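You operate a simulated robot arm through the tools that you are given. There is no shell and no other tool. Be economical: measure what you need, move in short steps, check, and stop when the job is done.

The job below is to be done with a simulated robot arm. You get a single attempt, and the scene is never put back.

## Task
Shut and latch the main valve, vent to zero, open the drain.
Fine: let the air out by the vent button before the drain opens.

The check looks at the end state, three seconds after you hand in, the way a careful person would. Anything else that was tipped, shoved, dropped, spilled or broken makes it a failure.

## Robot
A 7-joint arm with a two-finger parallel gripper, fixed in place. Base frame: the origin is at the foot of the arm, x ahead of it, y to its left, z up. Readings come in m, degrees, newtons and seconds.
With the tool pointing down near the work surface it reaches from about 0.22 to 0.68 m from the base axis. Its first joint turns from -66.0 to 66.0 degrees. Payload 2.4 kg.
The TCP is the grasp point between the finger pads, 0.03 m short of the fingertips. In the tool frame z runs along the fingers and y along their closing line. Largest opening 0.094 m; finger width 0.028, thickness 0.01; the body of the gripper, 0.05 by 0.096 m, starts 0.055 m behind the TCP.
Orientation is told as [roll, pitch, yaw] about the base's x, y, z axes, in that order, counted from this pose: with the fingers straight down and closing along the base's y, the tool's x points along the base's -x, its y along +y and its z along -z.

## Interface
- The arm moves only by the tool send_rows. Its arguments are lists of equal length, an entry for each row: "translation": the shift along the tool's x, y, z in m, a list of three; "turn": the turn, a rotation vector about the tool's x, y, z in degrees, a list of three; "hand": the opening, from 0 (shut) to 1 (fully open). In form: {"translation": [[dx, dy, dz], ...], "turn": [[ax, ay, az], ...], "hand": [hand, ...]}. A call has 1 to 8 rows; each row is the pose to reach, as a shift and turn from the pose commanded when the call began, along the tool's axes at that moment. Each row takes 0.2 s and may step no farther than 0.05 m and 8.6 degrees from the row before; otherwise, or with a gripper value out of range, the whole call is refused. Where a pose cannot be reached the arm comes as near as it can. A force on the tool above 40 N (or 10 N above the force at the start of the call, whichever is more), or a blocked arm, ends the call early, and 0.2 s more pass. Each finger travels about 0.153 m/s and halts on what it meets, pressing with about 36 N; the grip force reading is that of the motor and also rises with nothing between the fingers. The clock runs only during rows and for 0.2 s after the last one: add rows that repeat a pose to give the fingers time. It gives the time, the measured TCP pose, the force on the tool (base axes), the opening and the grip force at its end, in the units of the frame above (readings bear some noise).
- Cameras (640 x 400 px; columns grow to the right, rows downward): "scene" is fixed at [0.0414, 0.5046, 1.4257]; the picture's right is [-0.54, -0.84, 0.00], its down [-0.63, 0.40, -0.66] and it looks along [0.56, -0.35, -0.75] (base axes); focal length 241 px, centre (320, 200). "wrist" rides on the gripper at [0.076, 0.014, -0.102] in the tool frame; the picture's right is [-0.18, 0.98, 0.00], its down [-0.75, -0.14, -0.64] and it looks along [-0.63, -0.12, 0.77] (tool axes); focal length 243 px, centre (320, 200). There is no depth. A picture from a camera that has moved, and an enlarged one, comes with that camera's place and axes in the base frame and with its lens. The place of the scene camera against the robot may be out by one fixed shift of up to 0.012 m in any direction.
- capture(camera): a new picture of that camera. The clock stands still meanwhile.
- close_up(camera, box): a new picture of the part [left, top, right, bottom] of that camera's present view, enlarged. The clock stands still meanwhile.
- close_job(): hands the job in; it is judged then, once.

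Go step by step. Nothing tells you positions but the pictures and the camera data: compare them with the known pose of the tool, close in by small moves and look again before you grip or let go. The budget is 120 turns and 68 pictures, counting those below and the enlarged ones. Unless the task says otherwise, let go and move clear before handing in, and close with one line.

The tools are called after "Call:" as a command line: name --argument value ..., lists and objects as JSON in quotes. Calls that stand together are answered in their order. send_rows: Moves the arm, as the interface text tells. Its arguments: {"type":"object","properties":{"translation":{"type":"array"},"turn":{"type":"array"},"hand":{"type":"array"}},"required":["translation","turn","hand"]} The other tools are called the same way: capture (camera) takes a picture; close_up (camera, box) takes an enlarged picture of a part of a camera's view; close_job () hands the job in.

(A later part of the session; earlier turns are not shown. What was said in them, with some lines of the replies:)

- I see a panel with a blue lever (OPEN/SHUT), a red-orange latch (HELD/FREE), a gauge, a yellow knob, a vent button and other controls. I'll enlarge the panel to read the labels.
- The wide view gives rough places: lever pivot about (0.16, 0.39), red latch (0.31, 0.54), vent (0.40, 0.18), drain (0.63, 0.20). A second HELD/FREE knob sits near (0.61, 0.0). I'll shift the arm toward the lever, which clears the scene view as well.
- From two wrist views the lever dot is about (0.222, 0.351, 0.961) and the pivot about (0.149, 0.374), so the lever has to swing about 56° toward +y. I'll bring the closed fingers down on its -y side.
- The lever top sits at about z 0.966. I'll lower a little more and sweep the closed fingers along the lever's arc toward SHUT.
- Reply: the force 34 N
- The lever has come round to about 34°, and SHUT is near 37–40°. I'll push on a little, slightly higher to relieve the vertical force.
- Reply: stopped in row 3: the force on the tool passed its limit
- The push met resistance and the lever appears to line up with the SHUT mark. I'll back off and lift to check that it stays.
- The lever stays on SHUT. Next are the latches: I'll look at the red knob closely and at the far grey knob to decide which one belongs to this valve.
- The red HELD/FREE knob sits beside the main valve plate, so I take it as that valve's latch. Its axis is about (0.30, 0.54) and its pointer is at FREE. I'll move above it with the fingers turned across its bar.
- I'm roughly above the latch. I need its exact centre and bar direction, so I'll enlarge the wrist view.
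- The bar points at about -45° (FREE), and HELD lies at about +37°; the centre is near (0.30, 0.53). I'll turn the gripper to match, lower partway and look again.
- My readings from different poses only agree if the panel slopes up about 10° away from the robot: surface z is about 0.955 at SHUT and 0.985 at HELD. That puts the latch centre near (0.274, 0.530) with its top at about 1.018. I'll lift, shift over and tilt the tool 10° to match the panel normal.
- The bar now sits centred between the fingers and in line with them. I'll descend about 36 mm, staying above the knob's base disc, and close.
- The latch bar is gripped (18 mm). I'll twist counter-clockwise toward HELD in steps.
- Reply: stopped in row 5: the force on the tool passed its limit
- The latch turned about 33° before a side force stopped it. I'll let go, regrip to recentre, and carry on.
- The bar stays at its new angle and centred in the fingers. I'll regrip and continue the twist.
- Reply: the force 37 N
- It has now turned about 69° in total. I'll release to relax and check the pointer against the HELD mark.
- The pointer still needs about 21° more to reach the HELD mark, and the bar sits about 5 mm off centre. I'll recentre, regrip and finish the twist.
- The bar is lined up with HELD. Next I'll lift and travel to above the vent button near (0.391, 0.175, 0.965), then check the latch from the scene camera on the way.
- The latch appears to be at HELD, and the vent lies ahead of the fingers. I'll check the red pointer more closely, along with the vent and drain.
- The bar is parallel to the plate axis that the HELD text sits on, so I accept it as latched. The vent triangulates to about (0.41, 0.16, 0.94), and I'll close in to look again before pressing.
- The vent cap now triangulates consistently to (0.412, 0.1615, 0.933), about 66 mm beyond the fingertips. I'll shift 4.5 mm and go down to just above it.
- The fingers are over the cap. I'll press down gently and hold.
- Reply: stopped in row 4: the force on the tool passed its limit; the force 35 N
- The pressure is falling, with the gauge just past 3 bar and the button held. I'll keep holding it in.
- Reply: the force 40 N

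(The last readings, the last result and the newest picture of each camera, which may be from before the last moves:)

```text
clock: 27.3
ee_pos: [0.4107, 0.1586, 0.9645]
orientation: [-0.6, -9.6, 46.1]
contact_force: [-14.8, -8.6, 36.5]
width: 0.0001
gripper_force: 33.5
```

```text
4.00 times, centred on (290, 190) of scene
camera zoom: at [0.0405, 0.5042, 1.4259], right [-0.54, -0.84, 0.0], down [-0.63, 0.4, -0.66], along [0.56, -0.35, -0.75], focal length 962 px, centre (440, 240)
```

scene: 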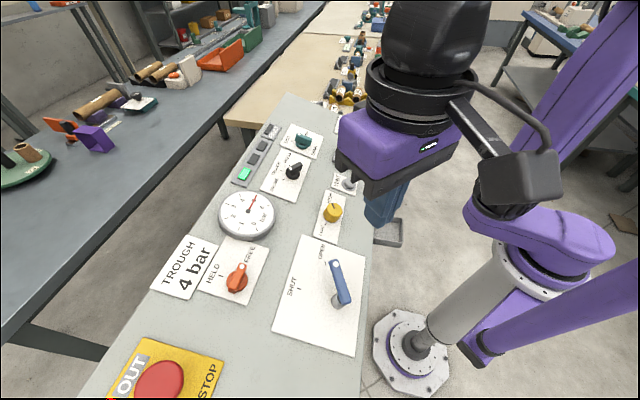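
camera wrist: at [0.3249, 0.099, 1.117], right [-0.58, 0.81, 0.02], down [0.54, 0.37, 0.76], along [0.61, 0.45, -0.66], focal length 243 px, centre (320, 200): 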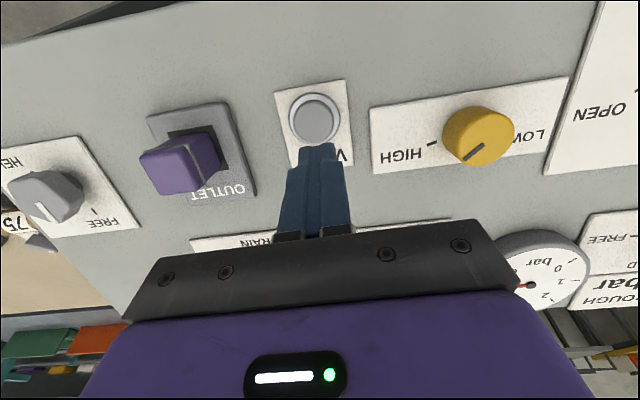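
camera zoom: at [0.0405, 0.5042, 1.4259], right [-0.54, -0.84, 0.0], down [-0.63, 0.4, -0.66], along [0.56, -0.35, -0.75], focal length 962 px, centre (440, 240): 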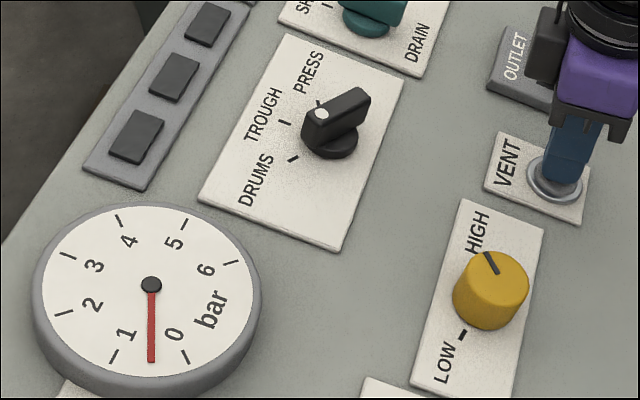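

It's down to about 0.5 bar, so I'll hold longer.

Call:
send_rows --translation '[[0, 0, 0], [0, 0, 0], [0, 0, 0], [0, 0, 0], [0, 0, 0], [0, 0, 0], [0, 0, 0], [0, 0, 0]]' --turn '[[0, 0, 0], [0, 0, 0], [0, 0, 0], [0, 0, 0], [0, 0, 0], [0, 0, 0], [0, 0, 0], [0, 0, 0]]' --hand '[0, 0, 0, 0, 0, 0, 0, 0]'

Call:
send_rows --translation '[[0, 0, 0], [0, 0, 0], [0, 0, 0], [0, 0, 0], [0, 0, 0], [0, 0, 0], [0, 0, 0], [0, 0, 0]]' --turn '[[0, 0, 0], [0, 0, 0], [0, 0, 0], [0, 0, 0], [0, 0, 0], [0, 0, 0], [0, 0, 0], [0, 0, 0]]' --hand '[0, 0, 0, 0, 0, 0, 0, 0]'

Call:
close_up --camera "scene" --box '[210, 140, 370, 240]'

```text
clock: 29.1
ee_pos: [0.4114, 0.1577, 0.9651]
orientation: [-0.6, -9.6, 46.1]
contact_force: [-11.8, -7.4, 38.6]
width: 0.0002
gripper_force: 33.1
```

```text
clock: 30.9
ee_pos: [0.4104, 0.159, 0.9655]
orientation: [-0.6, -9.6, 46.0]
contact_force: [-9.5, -7.4, 38.1]
width: 0.0
gripper_force: 33.1
```

```text
4.00 times, centred on (290, 190) of scene
camera zoom: at [0.0406, 0.5042, 1.4259], right [-0.54, -0.84, 0.0], down [-0.63, 0.4, -0.66], along [0.56, -0.35, -0.75], focal length 962 px, centre (440, 240)
```

zoom: 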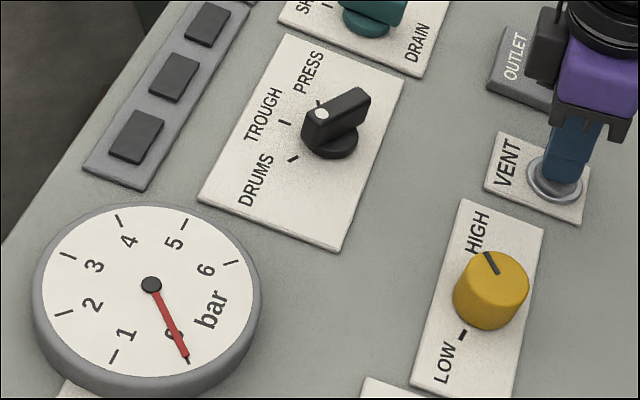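

The gauge reads 0. I'll release the button, lift clear and move to above the drain knob, estimated at (0.583, 0.21, 1.0).

Call:
send_rows --translation '[[0, 0, -0.04], [0, 0, -0.08], [0, 0, -0.105], [-0.04, -0.022, -0.105], [-0.08, -0.044, -0.105], [-0.12, -0.066, -0.105], [-0.16, -0.088, -0.105], [-0.16, -0.088, -0.105]]' --turn '[[0, 0, 0], [0, 0, 0], [0, 0, 0], [0, 0, 0], [0, 0, 0], [0, 0, 0], [0, 0, 0], [0, 0, 0]]' --hand '[0, 0, 0, 0.3, 0.5, 0.5, 0.5, 0.5]'

Call:
capture --camera "wrist"

Call:
close_up --camera "scene" --box '[210, 100, 370, 240]'

```text
clock: 32.7
ee_pos: [0.5713, 0.1992, 1.0955]
orientation: [-0.6, -9.5, 46.0]
contact_force: [0.0, -0.3, -0.2]
width: 0.0471
gripper_force: 0.1
```

```text
23 pictures are left
camera wrist: at [0.4972, 0.1427, 1.1834], right [-0.58, 0.81, 0.02], down [0.54, 0.37, 0.76], along [0.61, 0.45, -0.65], focal length 243 px, centre (320, 200)
```

wrist: 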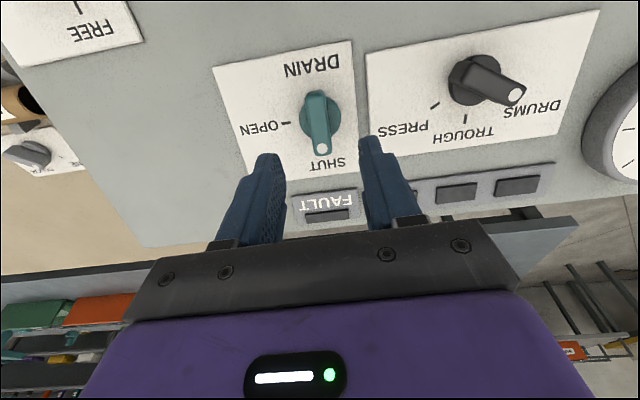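

```text
2.86 times, centred on (290, 170) of scene
camera zoom: at [0.0414, 0.5046, 1.4257], right [-0.54, -0.84, 0.0], down [-0.63, 0.4, -0.66], along [0.56, -0.35, -0.75], focal length 687 px, centre (406, 286)
```

zoom: 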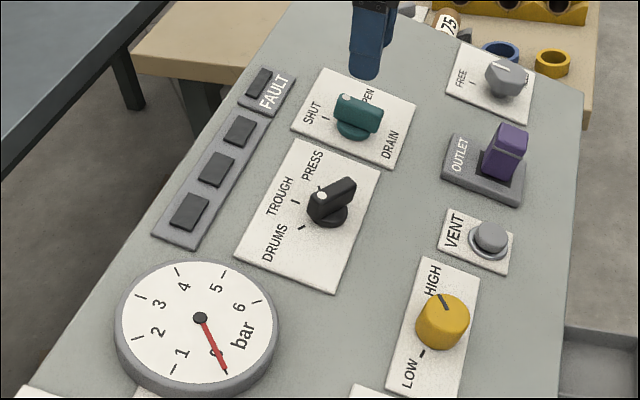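

The gauge stays at zero, and the drain bar is at SHUT, already in line with the fingers. I'll descend partway with a small forward shift and look again.

Call:
send_rows --translation '[[-0.007, 0, 0.02], [-0.007, 0, 0.045], [-0.007, 0, 0.045]]' --turn '[[0, 0, 0], [0, 0, 0], [0, 0, 0]]' --hand '[0.6, 0.6, 0.6]'

Call:
capture --camera "wrist"

Call:
close_up --camera "scene" --box '[260, 80, 360, 150]'

```text
clock: 33.5
ee_pos: [0.5805, 0.2094, 1.0502]
orientation: [-0.6, -9.5, 46.0]
contact_force: [0.3, -0.7, -0.4]
width: 0.0561
gripper_force: 0.2
```

```text
21 pictures are left
camera wrist: at [0.5067, 0.1523, 1.1393], right [-0.58, 0.81, 0.02], down [0.54, 0.36, 0.76], along [0.61, 0.45, -0.65], focal length 243 px, centre (320, 200)
```

wrist: 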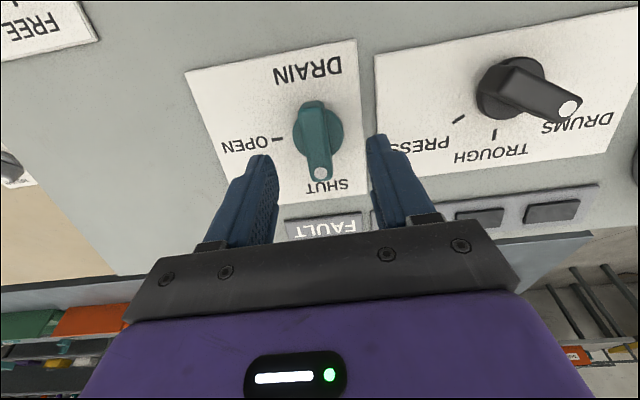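

```text
5.71 times, centred on (310, 115) of scene
camera zoom: at [0.0414, 0.5046, 1.4257], right [-0.54, -0.84, 0.0], down [-0.63, 0.4, -0.66], along [0.56, -0.35, -0.75], focal length 1375 px, centre (377, 686)
```

zoom: 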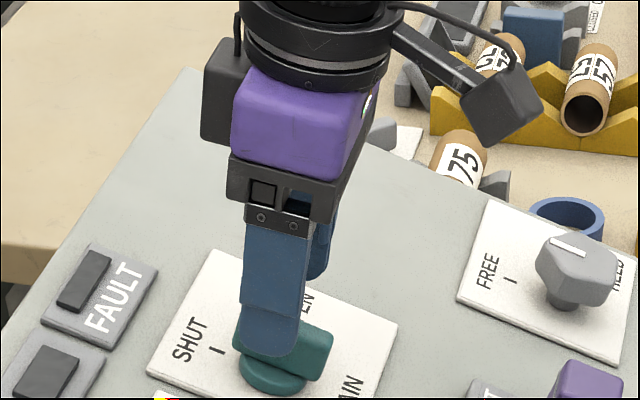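

The view matches the one I had just before gripping the red knob. I'll descend 36 mm and grip the drain bar.

Call:
send_rows --translation '[[0, 0, 0.015], [0, 0, 0.03], [0, 0, 0.036], [0, 0, 0.036], [0, 0, 0.036], [0, 0, 0.036]]' --turn '[[0, 0, 0], [0, 0, 0], [0, 0, 0], [0, 0, 0], [0, 0, 0], [0, 0, 0]]' --hand '[0.6, 0.6, 0.6, 0.3, 0.1, 0.1]'

Call:
capture --camera "wrist"

```text
clock: 34.9
ee_pos: [0.5879, 0.2115, 1.0173]
orientation: [-0.7, -9.7, 46.1]
contact_force: [8.8, -5.4, -3.3]
width: 0.0377
gripper_force: 45.3
```

```text
19 pictures are left
camera wrist: at [0.5123, 0.1559, 1.1056], right [-0.58, 0.82, 0.02], down [0.54, 0.36, 0.76], along [0.61, 0.45, -0.65], focal length 243 px, centre (320, 200)
```

wrist: 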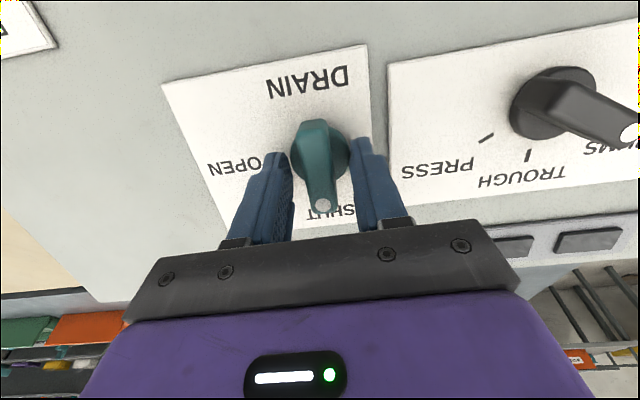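

At 38 mm the fingers have closed on the round base, so I'm too low. I'll open, raise 14 mm and close on the bar.

Call:
send_rows --translation '[[0, 0, 0], [0, 0, 0], [0, 0, -0.014], [0, 0, -0.014], [0, 0, -0.014], [0, 0, -0.014], [0, 0, -0.014]]' --turn '[[0, 0, 0], [0, 0, 0], [0, 0, 0], [0, 0, 0], [0, 0, 0], [0, 0, 0], [0, 0, 0]]' --hand '[0.6, 0.6, 0.6, 0.3, 0.1, 0.1, 0.1]'

Call:
close_up --camera "wrist" --box '[220, 80, 420, 205]'

```text
clock: 36.5
ee_pos: [0.585, 0.2104, 1.0309]
orientation: [-0.6, -9.6, 45.8]
contact_force: [6.2, -2.6, -1.9]
width: 0.0159
gripper_force: 45.4
```

```text
3.20 times, centred on (320, 142) of wrist
camera zoom: at [0.5103, 0.1539, 1.1189], right [-0.58, 0.82, 0.02], down [0.54, 0.36, 0.76], along [0.61, 0.45, -0.65], focal length 776 px, centre (320, 384)
```

zoom: 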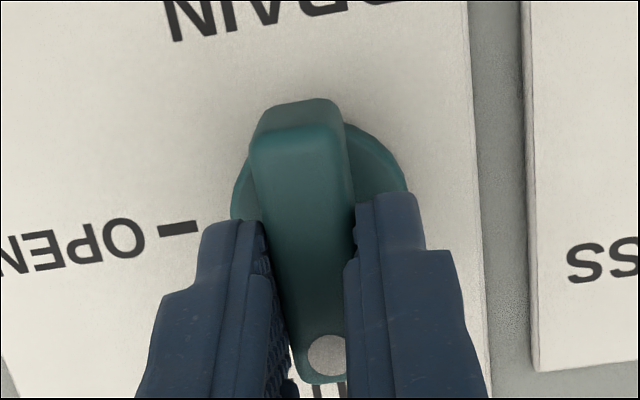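

The bar is gripped at 16 mm. I'll turn it clockwise toward OPEN, with a regrip halfway.

Call:
send_rows --translation '[[0, 0, 0], [0.001, 0, 0], [0.002, 0, 0], [0.002, 0, 0], [0.002, 0, 0], [0.002, 0, 0], [0.002, 0, 0]]' --turn '[[0, 0, 6], [0, 0, 12], [0, 0, 18], [0, 0, 24], [0, 0, 30], [0, 0, 36], [0, 0, 42]]' --hand '[0.1, 0.1, 0.1, 0.1, 0.1, 0.1, 0.1]'

Call:
send_rows --translation '[[0, 0, 0], [0, 0, 0], [0, 0, 0]]' --turn '[[0, 0, 0], [0, 0, 0], [0, 0, 0]]' --hand '[0.5, 0.5, 0.5]'

Call:
close_up --camera "wrist" --box '[220, 80, 420, 205]'

```text
clock: 38.1
ee_pos: [0.5842, 0.2075, 1.0298]
orientation: [6.1, -7.6, 3.4]
contact_force: [22.4, -9.7, 0.5]
width: 0.0171
gripper_force: 45.2
```

```text
clock: 38.9
ee_pos: [0.5824, 0.2102, 1.0301]
orientation: [6.0, -7.4, 3.5]
contact_force: [0.1, -0.5, -0.4]
width: 0.0472
gripper_force: 0.0
```

```text
3.20 times, centred on (320, 142) of wrist
camera zoom: at [0.4945, 0.2074, 1.1227], right [0.11, 0.99, 0.13], down [0.68, -0.16, 0.72], along [0.73, 0.01, -0.69], focal length 776 px, centre (320, 384)
```

zoom: 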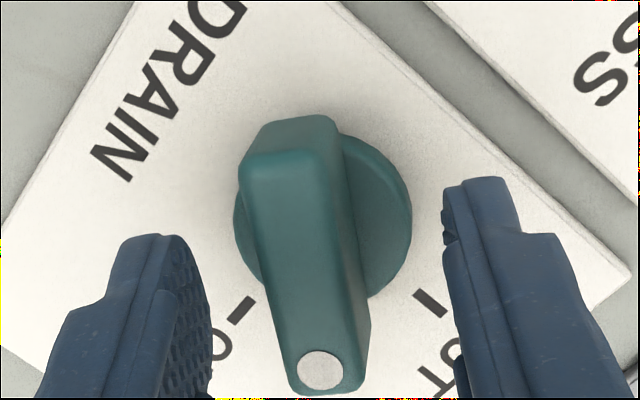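

The bar is halfway between the marks. I'll recentre by 4 mm, regrip and turn the rest of the way.

Call:
send_rows --translation '[[0, -0.004, 0], [0, -0.004, 0], [0, -0.004, 0], [0, -0.004, 0], [0, -0.004, 0], [0, -0.004, 0], [0, -0.004, 0]]' --turn '[[0, 0, 0], [0, 0, 0], [0, 0, 0], [0, 0, 8], [0, 0, 16], [0, 0, 24], [0, 0, 30]]' --hand '[0.5, 0.1, 0.1, 0.1, 0.1, 0.1, 0.1]'

Call:
send_rows --translation '[[0, 0, 0], [0, 0, 0], [0, 0, 0]]' --turn '[[0, 0, 5], [0, 0, 10], [0, 0, 15]]' --hand '[0.1, 0.1, 0.1]'

Call:
send_rows --translation '[[0, 0, 0], [0, 0, 0], [0, 0, 0], [0, 0, -0.03], [0, 0, -0.05], [0, 0, -0.05]]' --turn '[[0, 0, 0], [0, 0, 0], [0, 0, 0], [0, 0, 0], [0, 0, 0], [0, 0, 0]]' --hand '[0.5, 0.5, 0.5, 0.5, 0.5, 0.5]'

Call:
close_up --camera "wrist" --box '[220, 80, 420, 205]'

```text
clock: 40.5
ee_pos: [0.5825, 0.2085, 1.0309]
orientation: [9.0, -3.4, -26.4]
contact_force: [10.1, 17.1, -5.8]
width: 0.0179
gripper_force: 44.9
```

```text
clock: 41.3
ee_pos: [0.5833, 0.2069, 1.0304]
orientation: [9.5, -1.0, -41.2]
contact_force: [7.5, 16.4, 1.9]
width: 0.0178
gripper_force: 44.8
```

```text
clock: 42.7
ee_pos: [0.5763, 0.2009, 1.0793]
orientation: [9.5, -1.2, -41.1]
contact_force: [0.6, -0.3, -0.7]
width: 0.0471
gripper_force: 0.0
```

```text
3.20 times, centred on (320, 142) of wrist
camera zoom: at [0.5176, 0.2486, 1.1817], right [0.77, 0.61, 0.17], down [0.4, -0.67, 0.62], along [0.49, -0.42, -0.76], focal length 776 px, centre (320, 384)
```

zoom: 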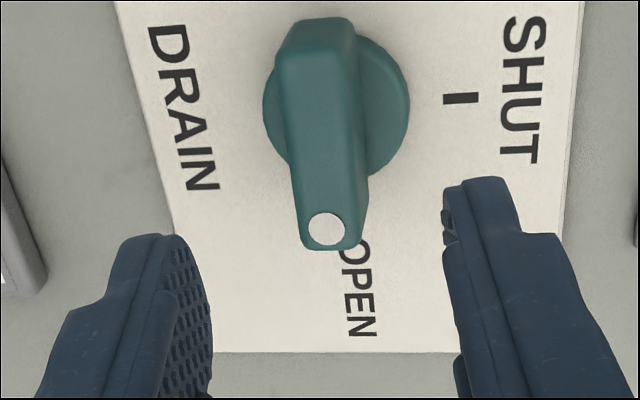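

The drain bar is now at OPEN. I'll lift well clear, back toward the start area, and do a final check.

Call:
send_rows --translation '[[0, 0, -0.04], [0, 0, -0.08], [0, 0, -0.12], [0.03, -0.03, -0.14], [0.06, -0.06, -0.14], [0.09, -0.09, -0.14], [0.1, -0.12, -0.14], [0.11, -0.15, -0.14]]' --turn '[[0, 0, 0], [0, 0, 0], [0, 0, 0], [0, 0, 0], [0, 0, 0], [0, 0, 0], [0, 0, 0], [0, 0, 0]]' --hand '[0.5, 0.5, 0.5, 0.5, 0.5, 0.5, 0.5, 0.5]'

Call:
capture --camera "scene"

Call:
close_up --camera "scene" --box '[210, 100, 370, 240]'

Call:
close_up --camera "scene" --box '[180, 210, 380, 335]'

```text
clock: 44.5
ee_pos: [0.3793, 0.1435, 1.1887]
orientation: [9.5, -1.2, -41.2]
contact_force: [0.6, -0.8, 0.1]
width: 0.0469
gripper_force: 0.0
```

```text
15 pictures are left
```

scene: 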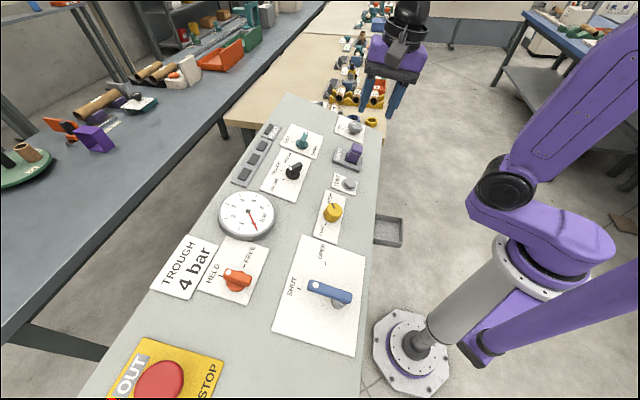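

```text
2.86 times, centred on (290, 170) of scene
camera zoom: at [0.0414, 0.5046, 1.4257], right [-0.54, -0.84, 0.0], down [-0.63, 0.4, -0.66], along [0.56, -0.35, -0.75], focal length 687 px, centre (406, 286)
```

zoom: 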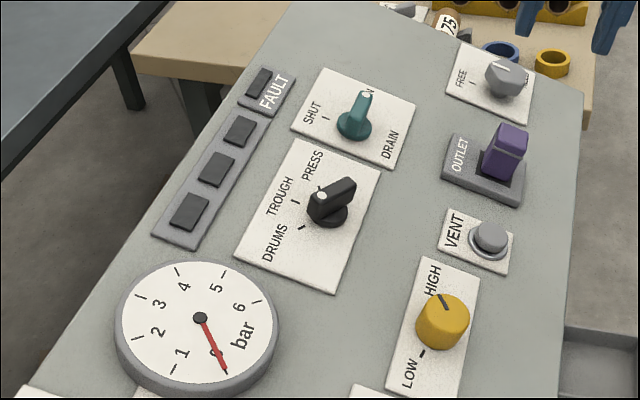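

```text
3.20 times, centred on (280, 272) of scene
camera zoom: at [0.0414, 0.5046, 1.4257], right [-0.54, -0.84, 0.0], down [-0.63, 0.4, -0.66], along [0.56, -0.35, -0.75], focal length 770 px, centre (448, -32)
```

zoom: 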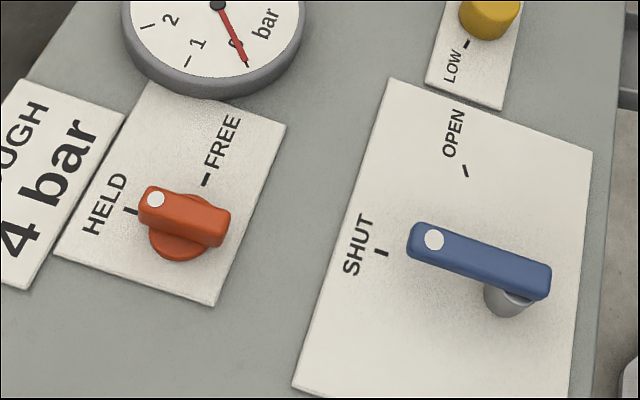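

The final view shows the main valve on SHUT, the latch on HELD, the gauge at 0, the drain on OPEN, no fault lamp and the arm clear, so I'm handing in.

Call:
close_job

```text
The job is handed in.
```

The main valve is shut and latched (red knob on HELD), the line was vented to 0 bar with the vent button, the drain was opened only after that, and the arm is clear.
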